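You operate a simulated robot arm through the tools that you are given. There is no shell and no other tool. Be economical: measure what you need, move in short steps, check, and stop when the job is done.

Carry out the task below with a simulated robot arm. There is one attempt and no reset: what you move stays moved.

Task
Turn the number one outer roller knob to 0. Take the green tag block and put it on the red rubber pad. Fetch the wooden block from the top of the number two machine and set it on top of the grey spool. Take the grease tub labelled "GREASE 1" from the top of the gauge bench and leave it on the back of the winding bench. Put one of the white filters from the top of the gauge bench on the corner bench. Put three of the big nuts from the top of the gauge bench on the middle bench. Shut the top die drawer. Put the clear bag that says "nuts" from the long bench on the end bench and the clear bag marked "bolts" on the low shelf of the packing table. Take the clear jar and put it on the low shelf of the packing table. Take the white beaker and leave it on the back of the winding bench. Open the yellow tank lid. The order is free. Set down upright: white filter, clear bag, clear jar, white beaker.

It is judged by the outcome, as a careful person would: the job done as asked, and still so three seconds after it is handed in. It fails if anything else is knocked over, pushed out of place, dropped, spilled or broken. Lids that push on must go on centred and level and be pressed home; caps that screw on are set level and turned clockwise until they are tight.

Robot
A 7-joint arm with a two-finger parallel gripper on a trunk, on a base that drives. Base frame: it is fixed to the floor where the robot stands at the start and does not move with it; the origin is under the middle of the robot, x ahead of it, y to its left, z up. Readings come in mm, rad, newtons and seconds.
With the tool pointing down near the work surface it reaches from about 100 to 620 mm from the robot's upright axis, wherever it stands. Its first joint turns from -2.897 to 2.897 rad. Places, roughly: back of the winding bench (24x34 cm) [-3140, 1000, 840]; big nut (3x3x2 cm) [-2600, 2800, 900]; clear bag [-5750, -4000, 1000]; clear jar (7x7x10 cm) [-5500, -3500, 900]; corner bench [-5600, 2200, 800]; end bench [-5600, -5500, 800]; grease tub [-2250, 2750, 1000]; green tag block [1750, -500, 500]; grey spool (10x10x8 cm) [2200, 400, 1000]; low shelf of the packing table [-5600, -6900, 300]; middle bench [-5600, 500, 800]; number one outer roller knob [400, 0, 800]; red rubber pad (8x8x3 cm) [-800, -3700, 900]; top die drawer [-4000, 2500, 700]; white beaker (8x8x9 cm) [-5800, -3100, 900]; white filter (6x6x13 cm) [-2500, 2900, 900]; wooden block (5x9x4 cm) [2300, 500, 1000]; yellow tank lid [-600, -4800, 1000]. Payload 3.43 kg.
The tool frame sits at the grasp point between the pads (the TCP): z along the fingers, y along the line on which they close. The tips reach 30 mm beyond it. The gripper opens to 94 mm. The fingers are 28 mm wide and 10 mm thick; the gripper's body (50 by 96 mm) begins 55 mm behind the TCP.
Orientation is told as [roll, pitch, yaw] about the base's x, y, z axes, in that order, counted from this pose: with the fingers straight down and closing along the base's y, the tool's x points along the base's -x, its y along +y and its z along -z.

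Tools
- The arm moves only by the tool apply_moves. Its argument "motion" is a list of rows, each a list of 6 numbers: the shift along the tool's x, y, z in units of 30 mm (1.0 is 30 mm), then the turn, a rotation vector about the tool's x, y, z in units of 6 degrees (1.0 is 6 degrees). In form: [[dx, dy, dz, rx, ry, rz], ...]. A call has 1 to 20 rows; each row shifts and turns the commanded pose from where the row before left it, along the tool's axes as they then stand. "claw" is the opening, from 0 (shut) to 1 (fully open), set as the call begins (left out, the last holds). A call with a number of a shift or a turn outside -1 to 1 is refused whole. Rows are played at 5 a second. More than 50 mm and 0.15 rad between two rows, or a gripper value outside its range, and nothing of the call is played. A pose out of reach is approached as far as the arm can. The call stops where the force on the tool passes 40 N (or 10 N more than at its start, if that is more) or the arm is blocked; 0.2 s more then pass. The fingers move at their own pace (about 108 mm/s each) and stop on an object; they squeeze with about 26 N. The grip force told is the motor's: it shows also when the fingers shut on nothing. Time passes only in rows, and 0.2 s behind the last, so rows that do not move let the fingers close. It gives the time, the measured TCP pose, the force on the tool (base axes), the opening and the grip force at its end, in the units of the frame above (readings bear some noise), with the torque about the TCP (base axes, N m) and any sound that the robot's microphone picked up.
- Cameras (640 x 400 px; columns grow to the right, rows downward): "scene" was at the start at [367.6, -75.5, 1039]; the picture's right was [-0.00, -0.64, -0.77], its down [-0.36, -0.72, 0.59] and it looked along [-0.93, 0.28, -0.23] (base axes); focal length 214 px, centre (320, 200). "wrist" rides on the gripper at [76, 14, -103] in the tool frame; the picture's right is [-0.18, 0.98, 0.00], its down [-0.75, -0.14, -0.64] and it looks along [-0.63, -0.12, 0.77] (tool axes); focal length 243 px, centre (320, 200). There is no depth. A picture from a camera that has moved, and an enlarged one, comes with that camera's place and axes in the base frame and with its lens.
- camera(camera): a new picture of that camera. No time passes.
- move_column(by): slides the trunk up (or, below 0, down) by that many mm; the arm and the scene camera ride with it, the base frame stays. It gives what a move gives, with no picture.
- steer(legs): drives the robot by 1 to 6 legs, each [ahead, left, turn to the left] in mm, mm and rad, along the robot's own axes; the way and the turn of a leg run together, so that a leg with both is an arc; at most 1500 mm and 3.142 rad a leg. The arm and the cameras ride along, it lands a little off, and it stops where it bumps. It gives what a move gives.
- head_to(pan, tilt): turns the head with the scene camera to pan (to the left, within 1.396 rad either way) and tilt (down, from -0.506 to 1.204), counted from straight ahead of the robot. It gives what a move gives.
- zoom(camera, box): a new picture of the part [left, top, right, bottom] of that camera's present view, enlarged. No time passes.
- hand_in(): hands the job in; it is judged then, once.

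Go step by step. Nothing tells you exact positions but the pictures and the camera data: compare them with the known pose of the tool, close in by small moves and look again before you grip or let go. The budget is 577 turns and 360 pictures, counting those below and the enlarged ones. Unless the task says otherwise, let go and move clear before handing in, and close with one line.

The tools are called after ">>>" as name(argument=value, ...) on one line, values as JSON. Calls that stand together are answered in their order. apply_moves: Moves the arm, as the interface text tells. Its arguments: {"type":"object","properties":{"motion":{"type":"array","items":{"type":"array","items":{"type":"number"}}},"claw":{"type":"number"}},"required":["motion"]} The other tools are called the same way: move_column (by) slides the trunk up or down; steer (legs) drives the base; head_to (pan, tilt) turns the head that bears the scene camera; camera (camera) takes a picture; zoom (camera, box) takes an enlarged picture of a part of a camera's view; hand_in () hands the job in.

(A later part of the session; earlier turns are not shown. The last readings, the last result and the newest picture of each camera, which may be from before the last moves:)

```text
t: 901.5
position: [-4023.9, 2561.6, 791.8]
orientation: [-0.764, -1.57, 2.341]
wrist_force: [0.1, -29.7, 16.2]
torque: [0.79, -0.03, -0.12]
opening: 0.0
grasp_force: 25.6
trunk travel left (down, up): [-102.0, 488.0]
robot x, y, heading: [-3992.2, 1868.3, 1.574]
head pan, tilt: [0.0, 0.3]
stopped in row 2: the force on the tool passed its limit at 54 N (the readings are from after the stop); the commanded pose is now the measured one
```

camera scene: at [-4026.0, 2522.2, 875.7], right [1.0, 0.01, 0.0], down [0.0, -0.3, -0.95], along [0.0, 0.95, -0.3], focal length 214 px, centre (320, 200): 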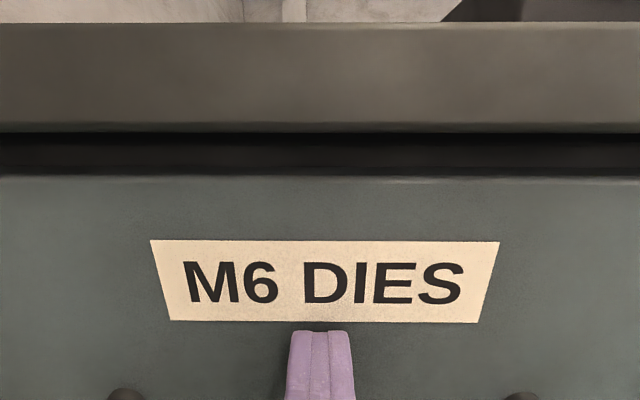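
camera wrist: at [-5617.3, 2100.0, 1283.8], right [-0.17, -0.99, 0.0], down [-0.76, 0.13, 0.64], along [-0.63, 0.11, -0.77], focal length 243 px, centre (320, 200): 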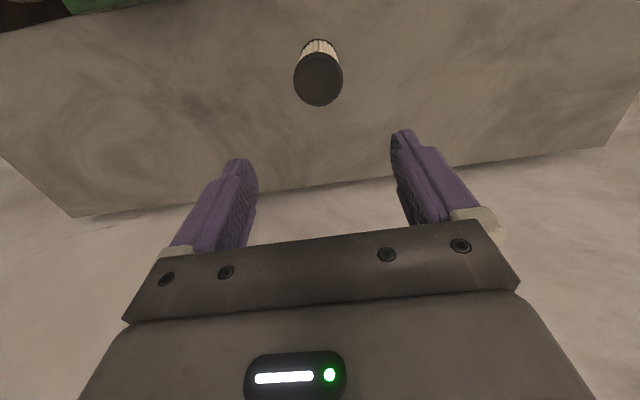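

>>> apply_moves(motion=[[0, 0, -1, 0, 0, 0], [0, 0, -1, 0, 0, 0], [0, 0, -1, 0, 0, 0]])

>>> steer(legs=[[-350, 0, 0]])

>>> camera(camera="scene")

>>> zoom(camera="scene", box=[200, 120, 480, 295])

```text
t: 902.2
position: [-4023.9, 2475.1, 788.9]
orientation: [-0.19, -1.565, 1.767]
wrist_force: [0.4, 0.1, -0.4]
torque: [-0.02, -0.01, -0.04]
opening: 0.0
grasp_force: 25.9
trunk travel left (down, up): [-102.0, 488.0]
robot x, y, heading: [-3996.2, 1872.1, 1.568]
head pan, tilt: [0.0, 0.3]
```

```text
t: 904.5
position: [-4025.0, 2126.7, 789.3]
orientation: [-0.211, -1.565, 1.789]
wrist_force: [0.1, -0.1, -0.8]
torque: [0.0, 0.0, 0.02]
opening: 0.0
grasp_force: 26.4
trunk travel left (down, up): [-102.0, 488.0]
robot x, y, heading: [-3996.8, 1522.0, 1.57]
head pan, tilt: [0.0, 0.3]
```

```text
127 pictures are left
camera scene: at [-4026.8, 2088.1, 872.8], right [1.0, 0.01, 0.0], down [0.0, -0.3, -0.95], along [-0.01, 0.95, -0.3], focal length 214 px, centre (320, 200)
```

scene: 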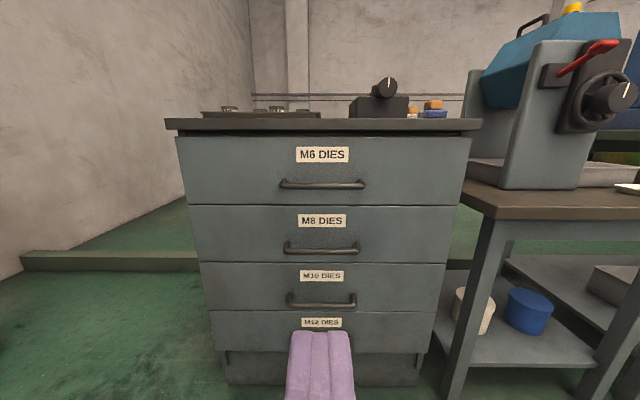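

```text
2.29 times, centred on (340, 208) of scene
camera zoom: at [-4026.8, 2088.1, 872.8], right [1.0, 0.01, 0.0], down [0.0, -0.3, -0.95], along [-0.01, 0.95, -0.3], focal length 490 px, centre (274, 183)
```

zoom: 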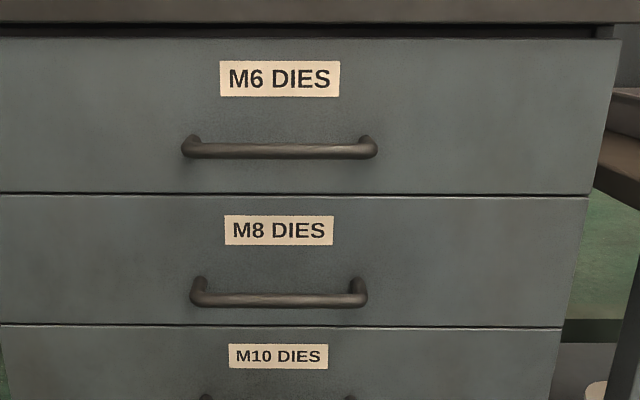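

The drawer is flush. Now the nuts: return the gripper to tool-down and drive to the gauge bench's left nut (about (−2946, 2605)).

>>> apply_moves(motion=[[0, 0, -1, 0, 0, 0], [0, 0, -1, 0, 0, 0]])

>>> move_column(by=300)

>>> apply_moves(motion=[[0, 0, 0, 0, 1, 0], [0, 0, 0, 0, 1, 0], [0, 0, 0, 0, 1, 0], [0, 0, 0, 0, 1, 0], [0, 0, 0, 0, 1, 0], [0, 0, 0, 0, 1, 0], [0, 0, 0, 0, 1, 0], [0, 0, 0, 0, 1, 0], [0, 0, 0, 0, 1, 0], [0, 0, 0, 0, 1, 0], [0, 0, 0, 0, 1, 0], [0, 0, 0, 0, 1, 0], [0, 0, 0, 0, 1, 0], [0, 0, 0, 0, 1, 0], [0, 0, 0, 0, 1, 0], [1, 0, 0, 0, 0, 0], [1, 0, 0, 0, 0, 0], [1, 0, -1, 0, 0, 0]], claw=0.7)

>>> steer(legs=[[0, -1000, 0], [630, 0, 0]])

>>> head_to(pan=0, tilt=0)

>>> camera(camera="scene")

```text
t: 905.1
position: [-4023.6, 2064.9, 789.4]
orientation: [-0.245, -1.56, 1.822]
wrist_force: [0.3, -0.6, -1.0]
torque: [0.0, 0.0, 0.02]
opening: 0.0
grasp_force: 26.1
trunk travel left (down, up): [-102.0, 488.0]
robot x, y, heading: [-3994.2, 1527.5, 1.573]
head pan, tilt: [0.0, 0.3]
```

```text
t: 908.1
position: [-4026.0, 2065.3, 1091.6]
orientation: [-0.221, -1.561, 1.797]
wrist_force: [0.2, -0.2, 0.4]
torque: [0.01, 0.01, -0.01]
opening: 0.0
grasp_force: 25.8
trunk travel left (down, up): [-402.0, 188.0]
robot x, y, heading: [-3994.0, 1524.7, 1.575]
head pan, tilt: [0.0, 0.3]
```

```text
t: 911.9
position: [-4021.8, 1974.1, 1121.0]
orientation: [-0.001, 0.006, 1.577]
wrist_force: [0.0, -1.0, 0.0]
torque: [0.04, -0.02, 0.0]
opening: 66.0
grasp_force: 0.1
trunk travel left (down, up): [-402.0, 188.0]
robot x, y, heading: [-3993.9, 1521.1, 1.576]
head pan, tilt: [0.0, 0.3]
```

```text
t: 920.2
position: [-3014.7, 2601.5, 1120.5]
orientation: [-0.003, 0.008, 1.562]
wrist_force: [-0.1, 1.0, -0.5]
torque: [0.02, -0.02, 0.03]
opening: 65.8
grasp_force: 0.1
trunk travel left (down, up): [-402.0, 188.0]
robot x, y, heading: [-2989.5, 2145.3, 1.561]
head pan, tilt: [0.0, 0.3]
```

```text
t: 921.0
position: [-3014.6, 2600.1, 1120.6]
orientation: [-0.001, 0.007, 1.564]
wrist_force: [0.8, 0.1, -0.6]
torque: [0.01, -0.03, -0.01]
opening: 65.9
grasp_force: 0.1
trunk travel left (down, up): [-402.0, 188.0]
robot x, y, heading: [-2992.2, 2148.3, 1.557]
head pan, tilt: [0.0, 0.0]
```

```text
125 pictures are left
camera scene: at [-3014.5, 2709.1, 1160.2], right [1.0, -0.01, 0.0], down [-0.01, -1.0, 0.01], along [0.0, -0.01, -1.0], focal length 214 px, centre (320, 200)
```

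scene: 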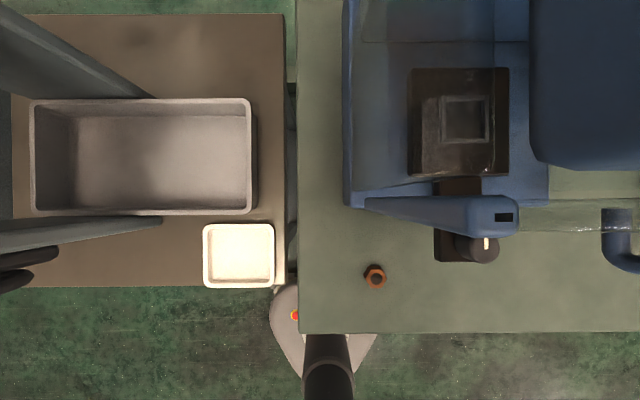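

>>> apply_moves(motion=[[0, 0, 0, 0, 0, -1], [0, 0, 0, 0, 0, -1], [0, 0, 0, 0, 0, -1], [0, 0, 0, 0, 0, -1], [0, 0, 0, 0, 0, -1], [0, 0, 0, 0, 0, -1], [0, 0, 0, 0, 0, -1], [0, 0, 0, 0, 0, -1], [0, 0, 0, 0, 0, -1], [0, 0, 0, 0, 0, -1], [0, 0, 0, 0, 0, -1], [0, 0, 0, 0, 0, -1], [0, 0, 0, 0, 0, -1], [0, 0, 0, 0, 0, -1], [0, 0, 0, 0, 0, -1]])

>>> apply_moves(motion=[[1, 0, 0, 0, 0, 0], [1, -0.38, 0, 0, 0, 0], [0.25, 0, 1, 0, 0, 0], [0, 0, 1, 0, 0, 0], [0, 0, 1, 0, 0, 0], [0, 0, 1, 0, 0, 0]])

>>> camera(camera="wrist")

>>> head_to(pan=0, tilt=0.5)

>>> camera(camera="scene")

```text
t: 924.2
position: [-3013.7, 2599.9, 1120.6]
orientation: [0.007, 0.001, 3.135]
wrist_force: [0.0, 0.1, -0.1]
torque: [0.02, -0.03, 0.0]
opening: 65.9
grasp_force: 0.0
trunk travel left (down, up): [-402.0, 188.0]
robot x, y, heading: [-2992.6, 2149.8, 1.562]
head pan, tilt: [0.0, 0.0]
```

```text
t: 925.6
position: [-2943.7, 2610.0, 1001.2]
orientation: [0.009, 0.003, 3.135]
wrist_force: [0.0, 0.4, 0.6]
torque: [0.02, 0.0, -0.01]
opening: 65.6
grasp_force: 0.0
trunk travel left (down, up): [-402.0, 188.0]
robot x, y, heading: [-2992.4, 2147.9, 1.559]
head pan, tilt: [0.0, 0.0]
```

```text
124 pictures are left
camera wrist: at [-2868.4, 2595.5, 1103.1], right [-0.19, -0.98, 0.01], down [-0.75, 0.15, 0.64], along [-0.63, 0.12, -0.77], focal length 243 px, centre (320, 200)
```

wrist: 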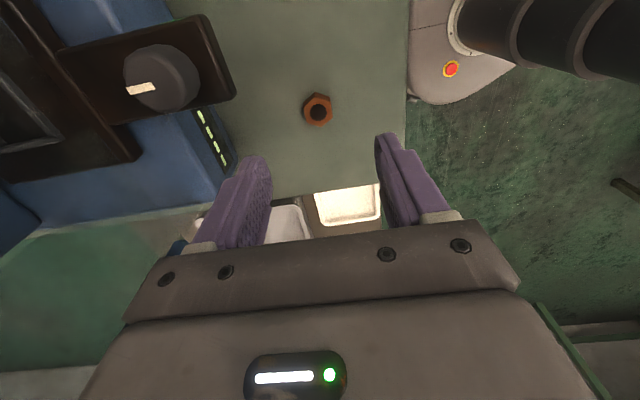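

```text
t: 926.5
position: [-2944.6, 2607.8, 1002.9]
orientation: [0.007, 0.001, 3.133]
wrist_force: [-0.4, 0.2, 0.4]
torque: [0.0, 0.0, -0.03]
opening: 65.9
grasp_force: 0.0
trunk travel left (down, up): [-402.0, 188.0]
robot x, y, heading: [-2992.0, 2145.4, 1.557]
head pan, tilt: [0.0, 0.499]
```

```text
123 pictures are left
camera scene: at [-3010.2, 2608.5, 1041.4], right [0.01, 1.0, -0.01], down [0.88, 0.0, 0.48], along [0.48, -0.01, -0.88], focal length 214 px, centre (320, 200)
```

scene: 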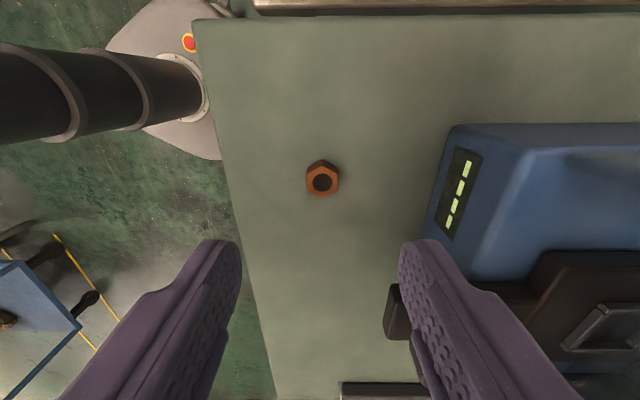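

>>> apply_moves(motion=[[0, -0.03, 1, 0, 0, 0], [0, 0, 1, 0, 0, 0], [0, 0, 0.7, 0, 0, 0], [0, 0, 0.33, 0, 0, 0]])

>>> apply_moves(motion=[[0, 0, 0, 0, 0, 0], [0, 0, 0, 0, 0, 0], [0, 0, 0, 0, 0, 0]], claw=0)

>>> camera(camera="wrist")

```text
t: 927.5
position: [-2943.9, 2610.5, 910.5]
orientation: [0.004, 0.003, 3.134]
wrist_force: [-0.1, -1.1, 14.0]
torque: [0.52, 0.17, -0.04]
opening: 65.7
grasp_force: 0.2
trunk travel left (down, up): [-402.0, 188.0]
robot x, y, heading: [-2993.1, 2150.6, 1.558]
head pan, tilt: [0.0, 0.499]
```

```text
t: 928.3
position: [-2944.3, 2613.7, 909.8]
orientation: [0.004, 0.003, 3.132]
wrist_force: [4.2, 12.5, 25.7]
torque: [0.74, 0.07, -0.18]
opening: 21.8
grasp_force: 25.5
trunk travel left (down, up): [-402.0, 188.0]
robot x, y, heading: [-2994.1, 2142.8, 1.559]
head pan, tilt: [0.0, 0.499]
```

```text
122 pictures are left
camera wrist: at [-2868.1, 2597.9, 1012.2], right [-0.19, -0.98, 0.0], down [-0.75, 0.15, 0.64], along [-0.63, 0.12, -0.77], focal length 243 px, centre (320, 200)
```

wrist: 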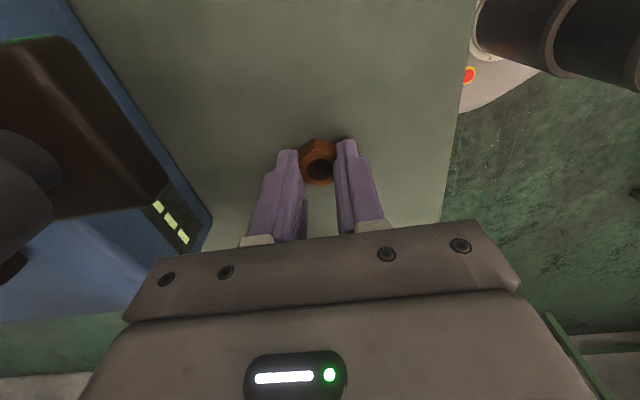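

>>> apply_moves(motion=[[0, 0, -0.3, 0, 0, 0], [0, 0, -1, 0, 0, 0], [0, 0, -1, 0, 0, 0], [0, 0, -1, 0, 0, 0], [0, 0, -1, 0, 0, 0], [0, 0, -1, 0, 0, 0], [0, 0, -1, 0, 0, 0], [-1, 0, 0, 0, 0, 0], [-1, 0, 0, 0, 0, 0]])

>>> zoom(camera="wrist", box=[240, 100, 400, 250])

```text
t: 930.3
position: [-3004.7, 2610.9, 1097.4]
orientation: [0.007, 0.003, 3.134]
wrist_force: [-0.1, 0.5, -0.6]
torque: [0.02, 0.03, 0.0]
opening: 21.8
grasp_force: 25.7
trunk travel left (down, up): [-402.0, 188.0]
robot x, y, heading: [-2992.2, 2148.2, 1.558]
head pan, tilt: [0.0, 0.499]
```

```text
2.67 times, centred on (320, 175) of wrist
camera zoom: at [-2929.2, 2597.0, 1199.1], right [-0.19, -0.98, 0.01], down [-0.75, 0.15, 0.64], along [-0.63, 0.12, -0.77], focal length 647 px, centre (320, 267)
```

zoom: 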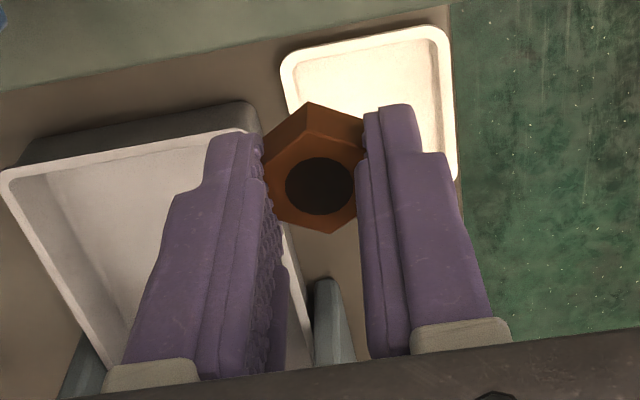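

Nut held. Drive to the middle bench.

>>> steer(legs=[[-500, 0, 0], [0, 0, 1.583], [1500, 0, 0], [260, 0, 0], [0, 1150, 0]])

>>> head_to(pan=0, tilt=0)

>>> camera(camera="wrist")

>>> camera(camera="scene")

```text
t: 951.1
position: [-5238.2, 501.3, 1096.4]
orientation: [0.006, 0.002, -1.585]
wrist_force: [-0.1, -1.0, -0.6]
torque: [-0.03, 0.0, 0.01]
opening: 21.5
grasp_force: 25.8
trunk travel left (down, up): [-402.0, 188.0]
robot x, y, heading: [-4777.7, 511.7, 3.122]
head pan, tilt: [0.0, 0.499]
```

```text
t: 952.0
position: [-5238.5, 501.9, 1096.6]
orientation: [0.007, 0.003, -1.587]
wrist_force: [0.8, -0.8, 0.1]
torque: [-0.01, -0.02, -0.03]
opening: 21.9
grasp_force: 26.2
trunk travel left (down, up): [-402.0, 188.0]
robot x, y, heading: [-4775.6, 512.4, 3.124]
head pan, tilt: [0.0, 0.0]
```

```text
120 pictures are left
camera wrist: at [-5224.9, 577.7, 1198.8], right [0.98, -0.2, 0.01], down [-0.16, -0.75, 0.64], along [-0.12, -0.63, -0.77], focal length 243 px, centre (320, 200)
```

wrist: 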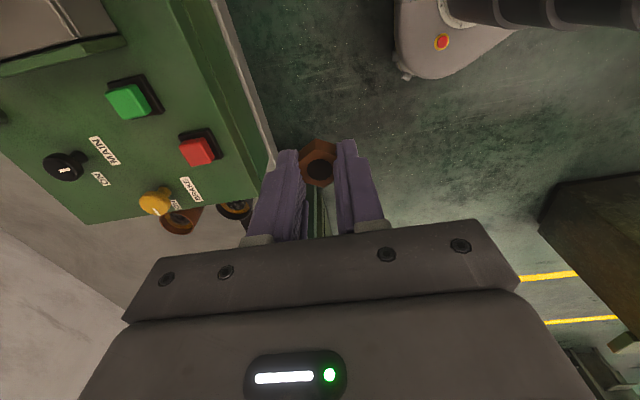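

```text
119 pictures are left
camera scene: at [-5243.4, 390.3, 1137.4], right [-1.0, 0.02, -0.01], down [0.02, 1.0, 0.0], along [0.01, 0.0, -1.0], focal length 214 px, centre (320, 200)
```

scene: 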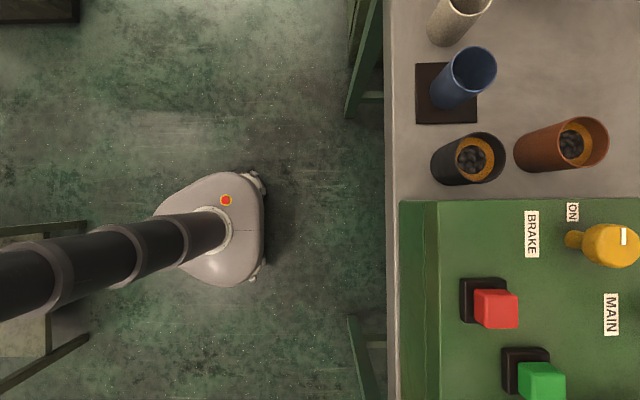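

>>> apply_moves(motion=[[0, 0, 0, 0, 0, 1], [0, 0, 0, 0, 0, 1], [0, 0, 0, 0, 0, 1], [0, 0, 0, 0, 0, 1], [0, 0, 0, 0, 0, 1], [0, 0, 0, 0, 0, 1], [0, 0, 0, 0, 0, 1], [0, 0, 0, 0, 0, 1], [0, 0, 0, 0, 0, 1], [0, 0, 0, 0, 0, 1], [0, 0, 0, 0, 0, 1], [0, 0, 0, 0, 0, 1], [0, 0, 0, 0, 0, 1], [0, 0, 0, 0, 0, 1], [0, 0, 0, 0, 0, 1]])

>>> head_to(pan=0, tilt=-0.5)

>>> camera(camera="scene")

```text
t: 955.2
position: [-5239.6, 500.5, 1096.2]
orientation: [-0.002, 0.007, 3.124]
wrist_force: [-0.1, 0.7, -0.3]
torque: [0.03, 0.01, 0.03]
opening: 21.9
grasp_force: 26.4
trunk travel left (down, up): [-402.0, 188.0]
robot x, y, heading: [-4772.5, 512.2, 3.124]
head pan, tilt: [0.0, 0.0]
```

```text
t: 956.1
position: [-5240.2, 502.0, 1096.4]
orientation: [-0.002, 0.007, 3.128]
wrist_force: [0.2, 0.4, -0.3]
torque: [-0.01, 0.03, -0.05]
opening: 21.4
grasp_force: 25.7
trunk travel left (down, up): [-402.0, 188.0]
robot x, y, heading: [-4776.5, 512.0, 3.123]
head pan, tilt: [0.0, -0.499]
```

```text
118 pictures are left
camera scene: at [-5392.3, 502.3, 1159.5], right [0.02, 1.0, 0.0], down [0.88, -0.01, -0.47], along [-0.47, 0.01, -0.88], focal length 214 px, centre (320, 200)
```

scene: 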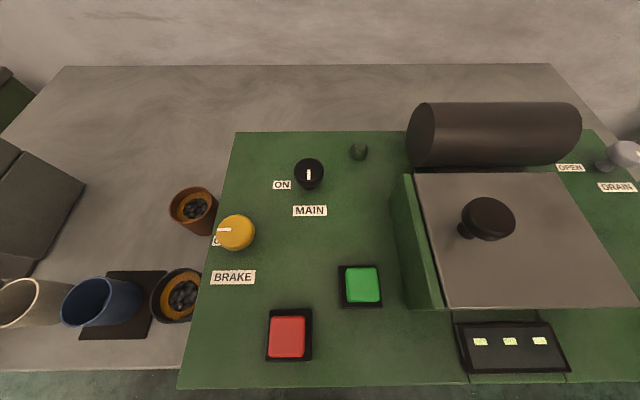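

The middle bench has a free area at about (−5690, 180). Drive in and place the nut there.

>>> steer(legs=[[0, 0, 0.018], [0, 215, 0], [400, 0, 0]])

>>> head_to(pan=0, tilt=0)

>>> camera(camera="scene")

```text
t: 960.2
position: [-5640.7, 285.9, 1096.4]
orientation: [-0.003, 0.007, 3.13]
wrist_force: [0.0, -0.5, -0.7]
torque: [0.0, 0.02, 0.02]
opening: 21.5
grasp_force: 26.5
trunk travel left (down, up): [-402.0, 188.0]
robot x, y, heading: [-5172.9, 300.6, 3.129]
head pan, tilt: [0.0, -0.499]
```

```text
t: 961.2
position: [-5637.7, 285.2, 1096.6]
orientation: [-0.001, 0.007, 3.131]
wrist_force: [0.0, 0.6, -0.2]
torque: [0.01, 0.03, 0.02]
opening: 21.9
grasp_force: 26.2
trunk travel left (down, up): [-402.0, 188.0]
robot x, y, heading: [-5172.8, 297.6, 3.131]
head pan, tilt: [0.0, 0.0]
```

```text
117 pictures are left
camera scene: at [-5751.1, 285.3, 1137.0], right [0.01, 1.0, 0.0], down [1.0, -0.01, 0.01], along [0.01, 0.0, -1.0], focal length 214 px, centre (320, 200)
```

scene: 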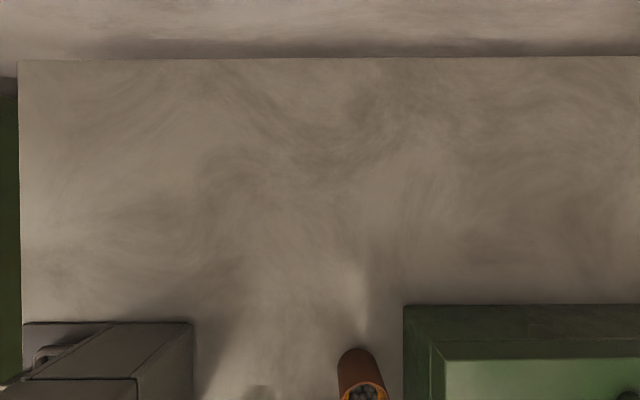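

>>> apply_moves(motion=[[-1, 0, 0, 0, 0, 0], [-1, 0, 1, 0, 0, 0], [0, 0, 1, 0, 0, 0], [0, 0, 1, 0, 0, 0], [0, 0, 1, 0, 0, 0], [0, 0, 1, 0, 0, 0], [0, 0, 1, 0, 0, 0], [0, 0, 0.7, 0, 0, 0]])

>>> apply_moves(motion=[[0, 0, 0.1, 0, 0, 0], [0, 0, 0.1, 0, 0, 0], [0, 0, 0.1, 0, 0, 0], [0, 0, 0, 0, 0, 0]])

```text
t: 963.0
position: [-5697.7, 288.4, 894.1]
orientation: [-0.001, 0.007, 3.134]
wrist_force: [-0.3, 0.4, 0.2]
torque: [0.01, -0.01, 0.0]
opening: 22.0
grasp_force: 25.9
trunk travel left (down, up): [-402.0, 188.0]
robot x, y, heading: [-5174.8, 296.5, 3.128]
head pan, tilt: [0.0, 0.0]
```

```text
t: 964.0
position: [-5695.3, 287.8, 886.6]
orientation: [-0.001, 0.007, 3.131]
wrist_force: [-0.2, -0.4, -1.0]
torque: [0.01, -0.03, 0.01]
opening: 21.9
grasp_force: 25.5
trunk travel left (down, up): [-402.0, 188.0]
robot x, y, heading: [-5176.8, 298.0, 3.126]
head pan, tilt: [0.0, 0.0]
```

>>> apply_moves(motion=[[0, 0, 0.08, 0, 0, 0], [0, 0, 0.08, 0, 0, 0], [0, 0, 0.08, 0, 0, 0], [0, 0, 0, 0, 0, 0]])

```text
t: 965.0
position: [-5696.8, 286.7, 879.3]
orientation: [-0.002, 0.007, 3.13]
wrist_force: [0.3, 0.8, 10.9]
torque: [-0.12, 0.15, -0.03]
opening: 21.6
grasp_force: 25.6
trunk travel left (down, up): [-402.0, 188.0]
robot x, y, heading: [-5174.4, 296.7, 3.128]
head pan, tilt: [0.0, 0.0]
```

>>> apply_moves(motion=[[0, 0, 0, 0, 0, 0], [0, 0, 0, 0, 0, 0], [0, 0, -1, 0, 0, 0], [0, 0, -1, 0, 0, 0], [0, 0, -1, 0, 0, 0], [0, 0, -1, 0, 0, 0], [0, 0, -1, 0, 0, 0], [0, 0, -1, 0, 0, 0], [0, 0, -1, 0, 0, 0], [1, 0, 0, 0, 0, 0], [1, 0, 0, 0, 0, 0]], claw=0.6)

>>> camera(camera="wrist")

>>> steer(legs=[[-420, 0, 0], [0, -1340, 0], [0, 0, -1.557], [0, -1500, 0], [0, -620, 0], [500, 0, 0]])

>>> camera(camera="scene")

```text
t: 967.4
position: [-5636.0, 284.8, 1088.9]
orientation: [-0.002, 0.008, 3.132]
wrist_force: [-0.7, -0.2, -0.8]
torque: [0.01, 0.01, -0.02]
opening: 56.4
grasp_force: 0.1
trunk travel left (down, up): [-402.0, 188.0]
robot x, y, heading: [-5176.5, 299.8, 3.129]
head pan, tilt: [0.0, 0.0]
```

```text
116 pictures are left
camera wrist: at [-5561.2, 269.2, 1191.5], right [-0.19, -0.98, 0.0], down [-0.76, 0.15, 0.64], along [-0.62, 0.13, -0.77], focal length 243 px, centre (320, 200)
```

wrist: 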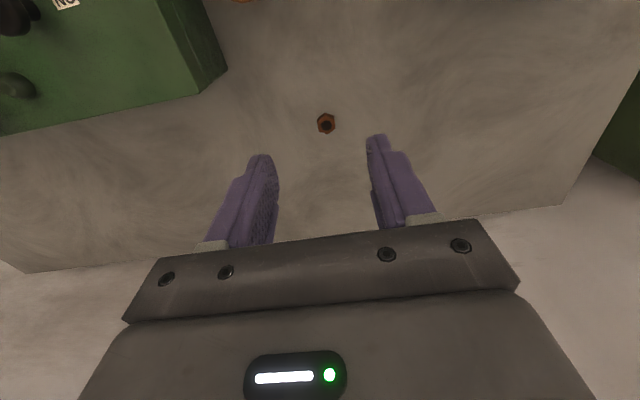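

```text
t: 992.8
position: [-2667.4, 2647.9, 1087.3]
orientation: [-0.004, 0.007, 1.606]
wrist_force: [-0.1, 0.1, -0.1]
torque: [-0.05, -0.01, -0.01]
opening: 56.5
grasp_force: 0.1
trunk travel left (down, up): [-402.0, 188.0]
robot x, y, heading: [-2634.2, 2184.5, 1.6]
head pan, tilt: [0.0, 0.0]
```

```text
115 pictures are left
camera scene: at [-2673.8, 2756.2, 1128.5], right [1.0, 0.03, 0.0], down [0.03, -1.0, 0.01], along [0.0, -0.01, -1.0], focal length 214 px, centre (320, 200)
```

scene: 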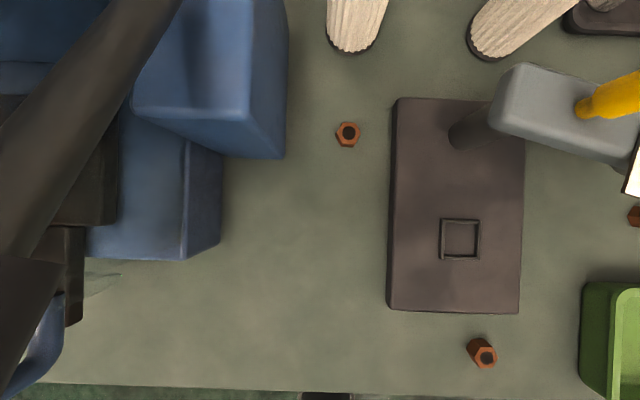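

First nut placed. Now nut C at about (−2493, 2595).

>>> steer(legs=[[-60, -160, -0.03]])

>>> head_to(pan=0, tilt=0.3)

>>> camera(camera="scene")

>>> camera(camera="wrist")

```text
t: 994.2
position: [-2494.6, 2589.5, 1088.5]
orientation: [0.0, 0.007, 1.576]
wrist_force: [-0.2, -1.5, -0.7]
torque: [0.01, 0.04, 0.0]
opening: 56.5
grasp_force: 0.0
trunk travel left (down, up): [-402.0, 188.0]
robot x, y, heading: [-2478.5, 2130.5, 1.574]
head pan, tilt: [0.0, 0.0]
```

```text
t: 995.0
position: [-2495.1, 2591.0, 1088.0]
orientation: [-0.004, 0.007, 1.577]
wrist_force: [0.4, -0.4, 0.1]
torque: [0.0, -0.01, 0.0]
opening: 56.7
grasp_force: 0.1
trunk travel left (down, up): [-402.0, 188.0]
robot x, y, heading: [-2476.2, 2127.5, 1.57]
head pan, tilt: [0.0, 0.3]
```

```text
114 pictures are left
camera scene: at [-2497.6, 2671.5, 1125.7], right [1.0, 0.0, 0.0], down [0.0, -0.95, 0.3], along [0.0, -0.3, -0.95], focal length 214 px, centre (320, 200)
```

scene: 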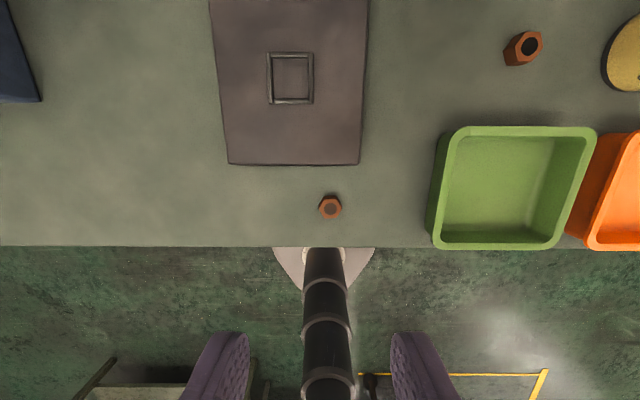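

```text
113 pictures are left
camera wrist: at [-2509.4, 2515.1, 1191.3], right [-0.98, 0.18, 0.0], down [0.14, 0.76, 0.64], along [0.12, 0.63, -0.77], focal length 243 px, centre (320, 200)
```

wrist: 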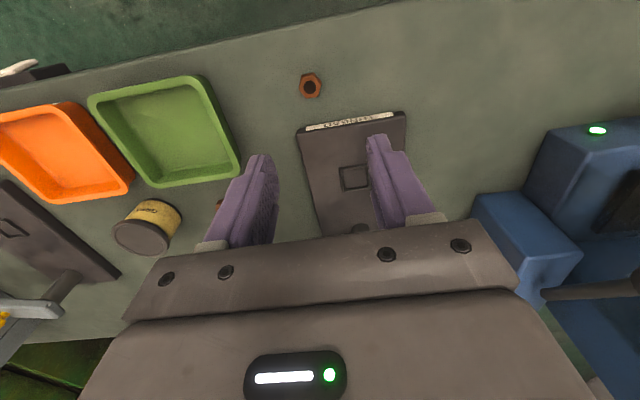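

>>> zoom(camera="scene", box=[300, 185, 360, 225])

>>> apply_moves(motion=[[0, -0.33, 1, 0, 0, 0], [0, 0, 1, 0, 0, 0], [0, 0, 1, 0, 0, 0], [0, 0, 1, 0, 0, 0]])

>>> head_to(pan=0, tilt=0.5)

>>> camera(camera="scene")

>>> camera(camera="wrist")

```text
10.00 times, centred on (330, 205) of scene
camera zoom: at [-2497.6, 2671.5, 1125.7], right [1.0, 0.0, 0.0], down [0.0, -0.95, 0.3], along [0.0, -0.3, -0.95], focal length 2145 px, centre (220, 150)
```

zoom: 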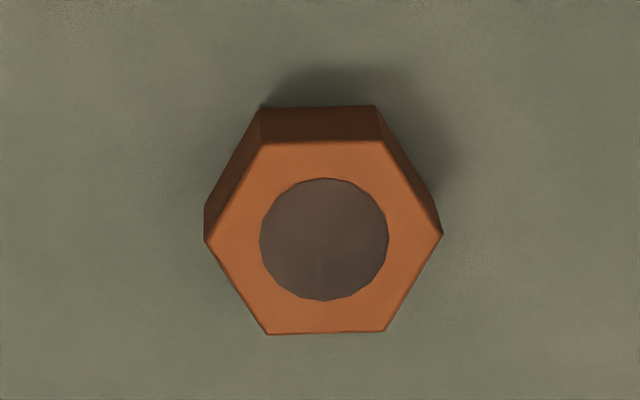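

```text
t: 996.0
position: [-2487.4, 2590.0, 968.6]
orientation: [-0.001, 0.005, 1.576]
wrist_force: [0.6, -0.2, -0.6]
torque: [-0.01, 0.02, 0.01]
opening: 56.3
grasp_force: 0.0
trunk travel left (down, up): [-402.0, 188.0]
robot x, y, heading: [-2478.0, 2129.2, 1.574]
head pan, tilt: [0.0, 0.3]
```

```text
t: 996.8
position: [-2487.0, 2589.1, 967.2]
orientation: [-0.002, 0.007, 1.576]
wrist_force: [0.9, -0.3, 0.1]
torque: [-0.01, -0.03, 0.01]
opening: 56.6
grasp_force: 0.1
trunk travel left (down, up): [-402.0, 188.0]
robot x, y, heading: [-2477.9, 2125.4, 1.574]
head pan, tilt: [0.0, 0.499]
```

```text
111 pictures are left
camera scene: at [-2489.5, 2652.3, 1007.4], right [1.0, 0.0, 0.0], down [0.0, -0.87, 0.48], along [0.0, -0.48, -0.87], focal length 214 px, centre (320, 200)
```

scene: 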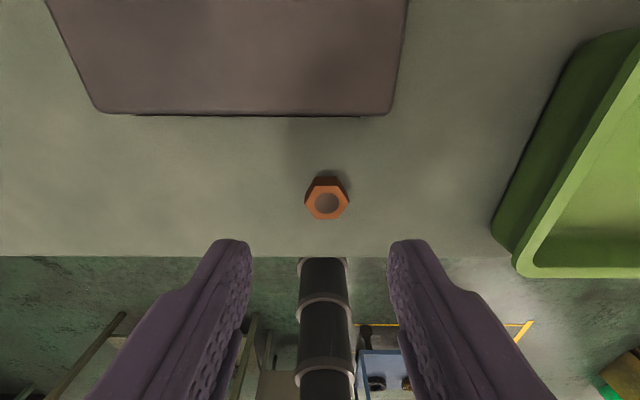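

```text
110 pictures are left
camera wrist: at [-2501.4, 2514.3, 1070.4], right [-0.98, 0.18, 0.0], down [0.14, 0.76, 0.64], along [0.12, 0.63, -0.77], focal length 243 px, centre (320, 200)
```

wrist: 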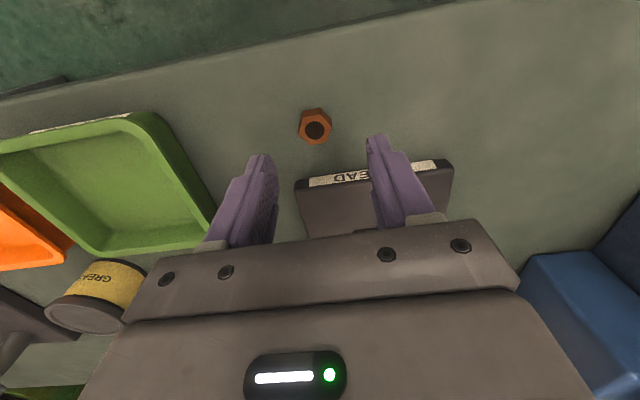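

The nut's flats are at 30° to my fingers, so I'll yaw the gripper 30° and descend.

>>> apply_moves(motion=[[0, -0.08, 0, 0, 0, 1], [0, 0, 0, 0, 0, 1], [0, 0, 0, 0, 0, 1], [0, 0, 0, 0, 0, 1], [0, 0, 0, 0, 0, 1], [0, 0, 1, 0, 0, 0], [0, 0, 0.6, 0, 0, 0], [0, 0, 0.28, 0, 0, 0]])

>>> apply_moves(motion=[[0, 0, 0, 0, 0, 0], [0, 0, 0, 0, 0, 0], [0, 0, 0, 0, 0, 0]], claw=0)

>>> apply_moves(motion=[[0, 0, -0.5, 0, 0, 0], [0, 0, -1, 0, 0, 0], [0, 0, -1, 0, 0, 0], [0, 0, -1, 0, 0, 0], [0, 0, -1, 0, 0, 0], [0, 0, -1, 0, 0, 0], [0, 0, -1, 0, 0, -1], [0, 0, 0, 0, 0, -1], [0, 0, 0, 0, 0, -1], [0, 0, 0, 0, 0, -1], [0, 0, 0, 0, 0, -1]])

>>> camera(camera="wrist")

```text
t: 998.5
position: [-2483.2, 2589.7, 912.0]
orientation: [-0.005, 0.005, 1.051]
wrist_force: [-0.6, -0.2, 0.0]
torque: [-0.01, -0.03, -0.01]
opening: 56.4
grasp_force: 0.1
trunk travel left (down, up): [-402.0, 188.0]
robot x, y, heading: [-2476.1, 2124.1, 1.574]
head pan, tilt: [0.0, 0.499]
```

```text
t: 999.4
position: [-2484.3, 2588.9, 911.9]
orientation: [-0.005, 0.005, 1.051]
wrist_force: [0.1, -0.2, 0.2]
torque: [0.0, 0.01, -0.03]
opening: 21.6
grasp_force: 26.0
trunk travel left (down, up): [-402.0, 188.0]
robot x, y, heading: [-2475.7, 2131.3, 1.569]
head pan, tilt: [0.0, 0.499]
```

```text
t: 1001.8
position: [-2482.5, 2591.1, 1108.4]
orientation: [-0.001, 0.006, 1.575]
wrist_force: [0.9, -0.1, 1.2]
torque: [0.02, 0.01, 0.01]
opening: 21.9
grasp_force: 25.6
trunk travel left (down, up): [-402.0, 188.0]
robot x, y, heading: [-2472.7, 2131.9, 1.573]
head pan, tilt: [0.0, 0.499]
```

```text
109 pictures are left
camera wrist: at [-2496.2, 2515.5, 1210.1], right [-0.98, 0.18, 0.0], down [0.14, 0.76, 0.64], along [0.12, 0.63, -0.77], focal length 243 px, centre (320, 200)
```

wrist: 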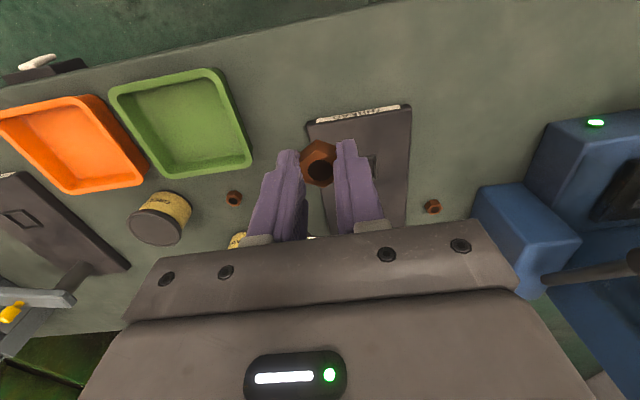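

Second nut held. Drive to the middle bench.

>>> steer(legs=[[-480, 0, 0], [0, 0, 1.568], [1500, 0, 0], [780, 0, 0], [0, 1330, 0], [400, 0, 0]])

>>> camera(camera="wrist")

```text
t: 1027.5
position: [-5602.4, 299.5, 1107.8]
orientation: [0.0, 0.01, -3.141]
wrist_force: [0.7, -0.8, -0.7]
torque: [-0.06, -0.04, 0.02]
opening: 21.7
grasp_force: 26.4
trunk travel left (down, up): [-402.0, 188.0]
robot x, y, heading: [-5134.2, 304.1, 3.141]
head pan, tilt: [0.0, 0.499]
```

```text
108 pictures are left
camera wrist: at [-5526.9, 285.5, 1209.7], right [-0.18, -0.98, 0.0], down [-0.76, 0.14, 0.64], along [-0.62, 0.12, -0.77], focal length 243 px, centre (320, 200)
```

wrist: 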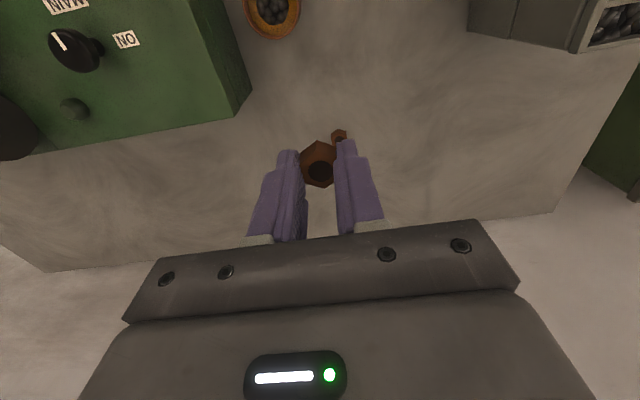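

>>> apply_moves(motion=[[-1, 1, 0, 0, 0, 0], [-1, 1, 0, 0, 0, 0], [-0.93, 0.5, 1, 0, 0, 0], [0, 0, 1, 0, 0, 0], [0, 0, 1, 0, 0, 0], [0, 0, 1, 0, 0, 0], [0, 0, 1, 0, 0, 0], [0, 0, 1, 0, 0, 0], [0, 0, 1, 0, 0, 0], [0, 0, 0.2, 0, 0, 0]])

>>> apply_moves(motion=[[0, 0, 0.1, 0, 0, 0], [0, 0, 0.08, 0, 0, 0], [0, 0, 0.08, 0, 0, 0], [0, 0, 0, 0, 0, 0]])

```text
t: 1029.8
position: [-5687.4, 224.5, 889.8]
orientation: [-0.001, 0.007, -3.14]
wrist_force: [0.6, -0.3, 0.3]
torque: [-0.03, -0.01, 0.0]
opening: 22.0
grasp_force: 26.0
trunk travel left (down, up): [-402.0, 188.0]
robot x, y, heading: [-5140.9, 304.4, 3.143]
head pan, tilt: [0.0, 0.499]
```

```text
t: 1030.8
position: [-5688.3, 225.4, 883.0]
orientation: [-0.003, 0.006, -3.141]
wrist_force: [-0.5, 0.2, -0.1]
torque: [0.02, 0.0, 0.0]
opening: 21.7
grasp_force: 25.7
trunk travel left (down, up): [-402.0, 188.0]
robot x, y, heading: [-5138.0, 304.0, 3.141]
head pan, tilt: [0.0, 0.499]
```

>>> apply_moves(motion=[[0, 0, 0.08, 0, 0, 0], [0, 0, 0.08, 0, 0, 0], [0, 0, 0, 0, 0, 0]])

```text
t: 1031.5
position: [-5688.1, 223.6, 881.2]
orientation: [-0.002, 0.003, -3.139]
wrist_force: [-0.7, 0.9, 29.6]
torque: [-0.16, 0.26, 0.07]
opening: 21.5
grasp_force: 25.6
trunk travel left (down, up): [-402.0, 188.0]
robot x, y, heading: [-5136.5, 305.9, 3.142]
head pan, tilt: [0.0, 0.499]
```

Contact. Release, lift, and return for the third nut.

>>> apply_moves(motion=[[0, 0, -0.06, 0, 0, 0], [0, 0, 0, 0, 0, 0]])

>>> apply_moves(motion=[[0, 0, 0, 0, 0, 0], [0, 0, 0, 0, 0, 0], [0, 0, -1, 0, 0, 0], [0, 0, -1, 0, 0, 0], [0, 0, -1, 0, 0, 0], [0, 0, -1, 0, 0, 0], [0, 0, -1, 0, 0, 0], [0, 0, -1, 0, 0, 0], [0, 0, -1, 0, 0, 0], [1, -1, 0, 0, 0, 0], [1, -1, 0, 0, 0, 0], [1, 0, 0, 0, 0, 0]], claw=0.6)

>>> camera(camera="wrist")

>>> steer(legs=[[-400, 0, 0], [0, -1345, 0], [0, 0, -1.57], [0, -1500, 0], [0, -590, 0], [520, 0, 0]])

>>> head_to(pan=0, tilt=0)

>>> camera(camera="scene")

```text
t: 1032.2
position: [-5688.3, 223.0, 879.6]
orientation: [-0.003, 0.006, -3.138]
wrist_force: [-7.3, -1.7, 20.1]
torque: [-0.23, 0.45, -0.1]
opening: 21.6
grasp_force: 25.8
trunk travel left (down, up): [-402.0, 188.0]
robot x, y, heading: [-5140.2, 305.4, 3.142]
head pan, tilt: [0.0, 0.499]
```

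```text
t: 1034.8
position: [-5597.4, 286.9, 1090.3]
orientation: [-0.002, 0.006, -3.138]
wrist_force: [0.0, -0.2, 0.1]
torque: [0.03, 0.02, -0.02]
opening: 56.4
grasp_force: 0.1
trunk travel left (down, up): [-402.0, 188.0]
robot x, y, heading: [-5140.9, 304.8, 3.146]
head pan, tilt: [0.0, 0.499]
```

```text
107 pictures are left
camera wrist: at [-5522.1, 271.9, 1192.8], right [-0.18, -0.98, 0.0], down [-0.76, 0.14, 0.64], along [-0.63, 0.12, -0.77], focal length 243 px, centre (320, 200)
```

wrist: 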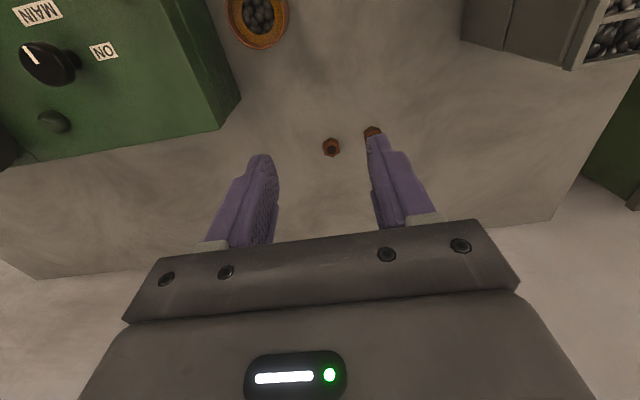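

```text
t: 1060.1
position: [-2646.4, 2630.2, 1091.2]
orientation: [-0.002, 0.008, 1.569]
wrist_force: [-0.1, 0.8, 0.3]
torque: [0.02, -0.04, 0.02]
opening: 56.3
grasp_force: 0.0
trunk travel left (down, up): [-402.0, 188.0]
robot x, y, heading: [-2631.6, 2172.8, 1.561]
head pan, tilt: [0.0, 0.499]
```

```text
t: 1061.0
position: [-2645.7, 2628.8, 1090.6]
orientation: [-0.002, 0.007, 1.567]
wrist_force: [-1.0, -0.1, 0.5]
torque: [0.0, -0.03, 0.01]
opening: 56.5
grasp_force: 0.1
trunk travel left (down, up): [-402.0, 188.0]
robot x, y, heading: [-2630.1, 2168.9, 1.56]
head pan, tilt: [0.0, 0.0]
```

```text
106 pictures are left
camera scene: at [-2647.5, 2738.2, 1130.2], right [1.0, 0.0, 0.0], down [0.0, -1.0, 0.01], along [0.0, -0.01, -1.0], focal length 214 px, centre (320, 200)
```

scene: 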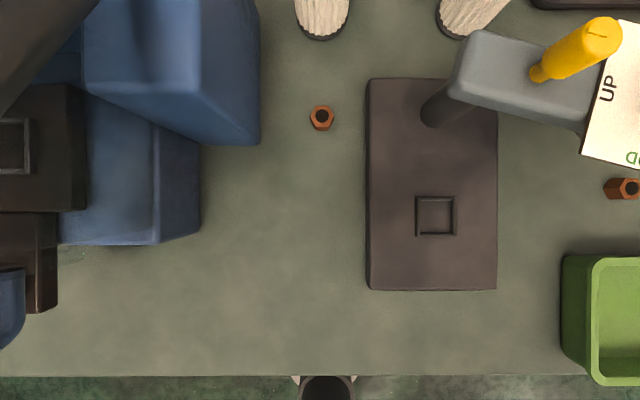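

>>> zoom(camera="scene", box=[292, 98, 352, 138])

>>> steer(legs=[[62, 0, 0.01]])

>>> head_to(pan=0, tilt=1.1)

>>> apply_moves(motion=[[-1, 0, 0, 0, 0, 0], [-1, 0, 0, 0, 0, 0], [-1, 0, 0, 0, 0, 0]])

>>> camera(camera="wrist")

```text
10.00 times, centred on (322, 118) of scene
camera zoom: at [-2647.5, 2738.2, 1130.2], right [1.0, 0.0, 0.0], down [0.0, -1.0, 0.01], along [0.0, -0.01, -1.0], focal length 2145 px, centre (300, 1020)
```

zoom: 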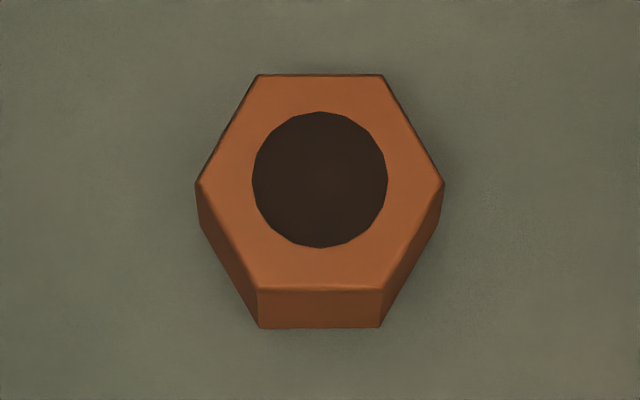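

```text
t: 1062.0
position: [-2650.0, 2692.9, 1089.4]
orientation: [-0.001, 0.009, 1.573]
wrist_force: [-0.1, 0.5, -0.2]
torque: [-0.05, -0.02, 0.02]
opening: 56.6
grasp_force: 0.1
trunk travel left (down, up): [-402.0, 188.0]
robot x, y, heading: [-2629.6, 2229.2, 1.572]
head pan, tilt: [0.0, 0.0]
```

```text
t: 1063.3
position: [-2649.5, 2691.6, 1091.6]
orientation: [-0.002, 0.008, 1.575]
wrist_force: [0.0, -0.7, 0.1]
torque: [0.02, 0.01, 0.0]
opening: 56.6
grasp_force: 0.0
trunk travel left (down, up): [-402.0, 188.0]
robot x, y, heading: [-2627.9, 2233.1, 1.568]
head pan, tilt: [0.0, 1.1]
```

```text
t: 1064.1
position: [-2650.7, 2782.3, 1088.9]
orientation: [-0.002, 0.009, 1.578]
wrist_force: [0.6, -0.3, 0.1]
torque: [-0.01, -0.01, 0.01]
opening: 56.5
grasp_force: 0.0
trunk travel left (down, up): [-402.0, 188.0]
robot x, y, heading: [-2632.1, 2233.7, 1.571]
head pan, tilt: [0.0, 1.1]
```

```text
104 pictures are left
camera wrist: at [-2665.3, 2707.4, 1190.6], right [-0.98, 0.18, 0.0], down [0.14, 0.76, 0.64], along [0.12, 0.63, -0.77], focal length 243 px, centre (320, 200)
```

wrist: 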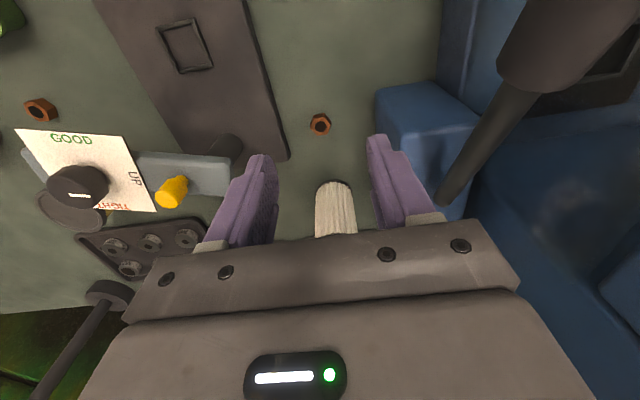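

>>> apply_moves(motion=[[-1, -0.22, 0, 0, 0, 0], [-0.5, 0, 1, 0, 0, 0], [0, 0, 1, 0, 0, 0], [0, 0, 1, 0, 0, 0]])

>>> camera(camera="wrist")

>>> camera(camera="scene")

```text
t: 1065.1
position: [-2644.3, 2825.9, 1000.4]
orientation: [-0.001, 0.008, 1.573]
wrist_force: [0.3, -0.2, 0.0]
torque: [0.0, -0.03, -0.02]
opening: 56.4
grasp_force: 0.1
trunk travel left (down, up): [-402.0, 188.0]
robot x, y, heading: [-2628.0, 2232.5, 1.575]
head pan, tilt: [0.0, 1.1]
```

```text
103 pictures are left
camera wrist: at [-2657.7, 2750.5, 1102.9], right [-0.98, 0.18, 0.0], down [0.14, 0.76, 0.64], along [0.12, 0.63, -0.77], focal length 243 px, centre (320, 200)
```

wrist: 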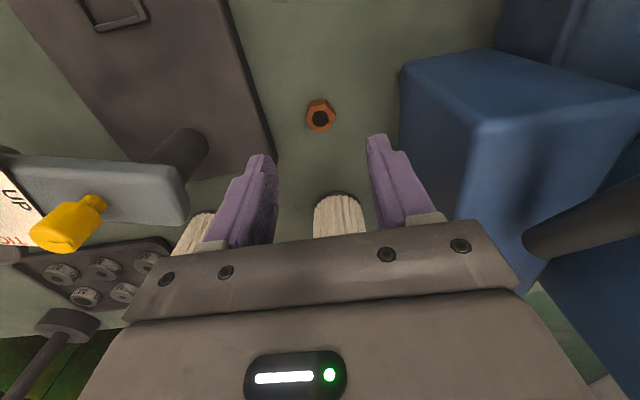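

```text
102 pictures are left
camera scene: at [-2645.5, 2840.9, 1068.1], right [1.0, 0.0, 0.0], down [0.0, -0.45, 0.89], along [0.0, -0.89, -0.45], focal length 214 px, centre (320, 200)
```

scene: 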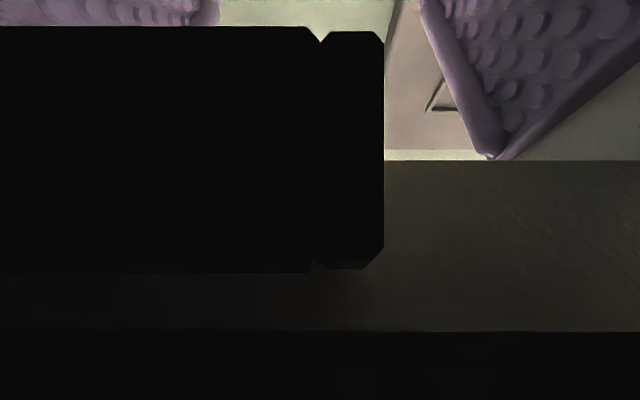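

>>> apply_moves(motion=[[0, 0.05, 1, 0, 0, 0], [0, 0, 1, 0, 0, 0], [0, 0, 0.6, 0, 0, 0], [0, 0, 0.33, 0, 0, 0]])

>>> camera(camera="wrist")

>>> apply_moves(motion=[[0, 0, 0, 0, 0, 0], [0, 0, 0, 0, 0, 0], [0, 0, 0, 0, 0, 0]], claw=0)

>>> camera(camera="wrist")

```text
t: 1066.1
position: [-2643.8, 2824.1, 910.6]
orientation: [-0.003, 0.01, 1.575]
wrist_force: [0.2, 0.2, 0.0]
torque: [0.01, 0.0, 0.01]
opening: 56.7
grasp_force: 0.1
trunk travel left (down, up): [-402.0, 188.0]
robot x, y, heading: [-2630.2, 2232.6, 1.572]
head pan, tilt: [0.0, 1.1]
```

```text
101 pictures are left
camera wrist: at [-2658.5, 2748.9, 1013.4], right [-0.98, 0.18, 0.0], down [0.14, 0.76, 0.64], along [0.12, 0.63, -0.77], focal length 243 px, centre (320, 200)
```

wrist: 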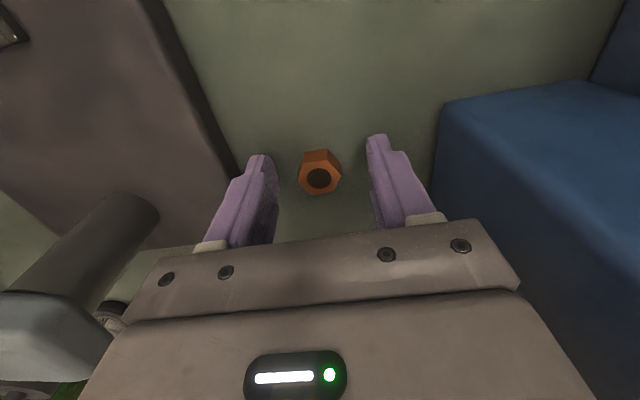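

```text
t: 1066.9
position: [-2645.2, 2824.2, 911.6]
orientation: [-0.001, 0.008, 1.574]
wrist_force: [0.6, -0.1, -0.6]
torque: [-0.01, -0.01, 0.0]
opening: 24.5
grasp_force: 26.0
trunk travel left (down, up): [-402.0, 188.0]
robot x, y, heading: [-2627.6, 2232.9, 1.569]
head pan, tilt: [0.0, 1.1]
```

```text
100 pictures are left
camera wrist: at [-2658.5, 2749.0, 1013.8], right [-0.98, 0.18, 0.0], down [0.14, 0.76, 0.64], along [0.12, 0.63, -0.77], focal length 243 px, centre (320, 200)
```

wrist: 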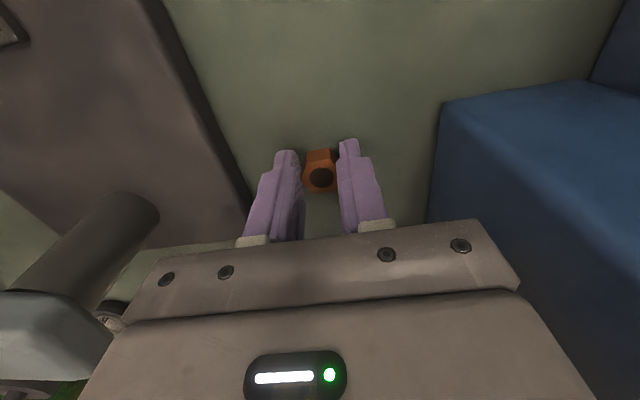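

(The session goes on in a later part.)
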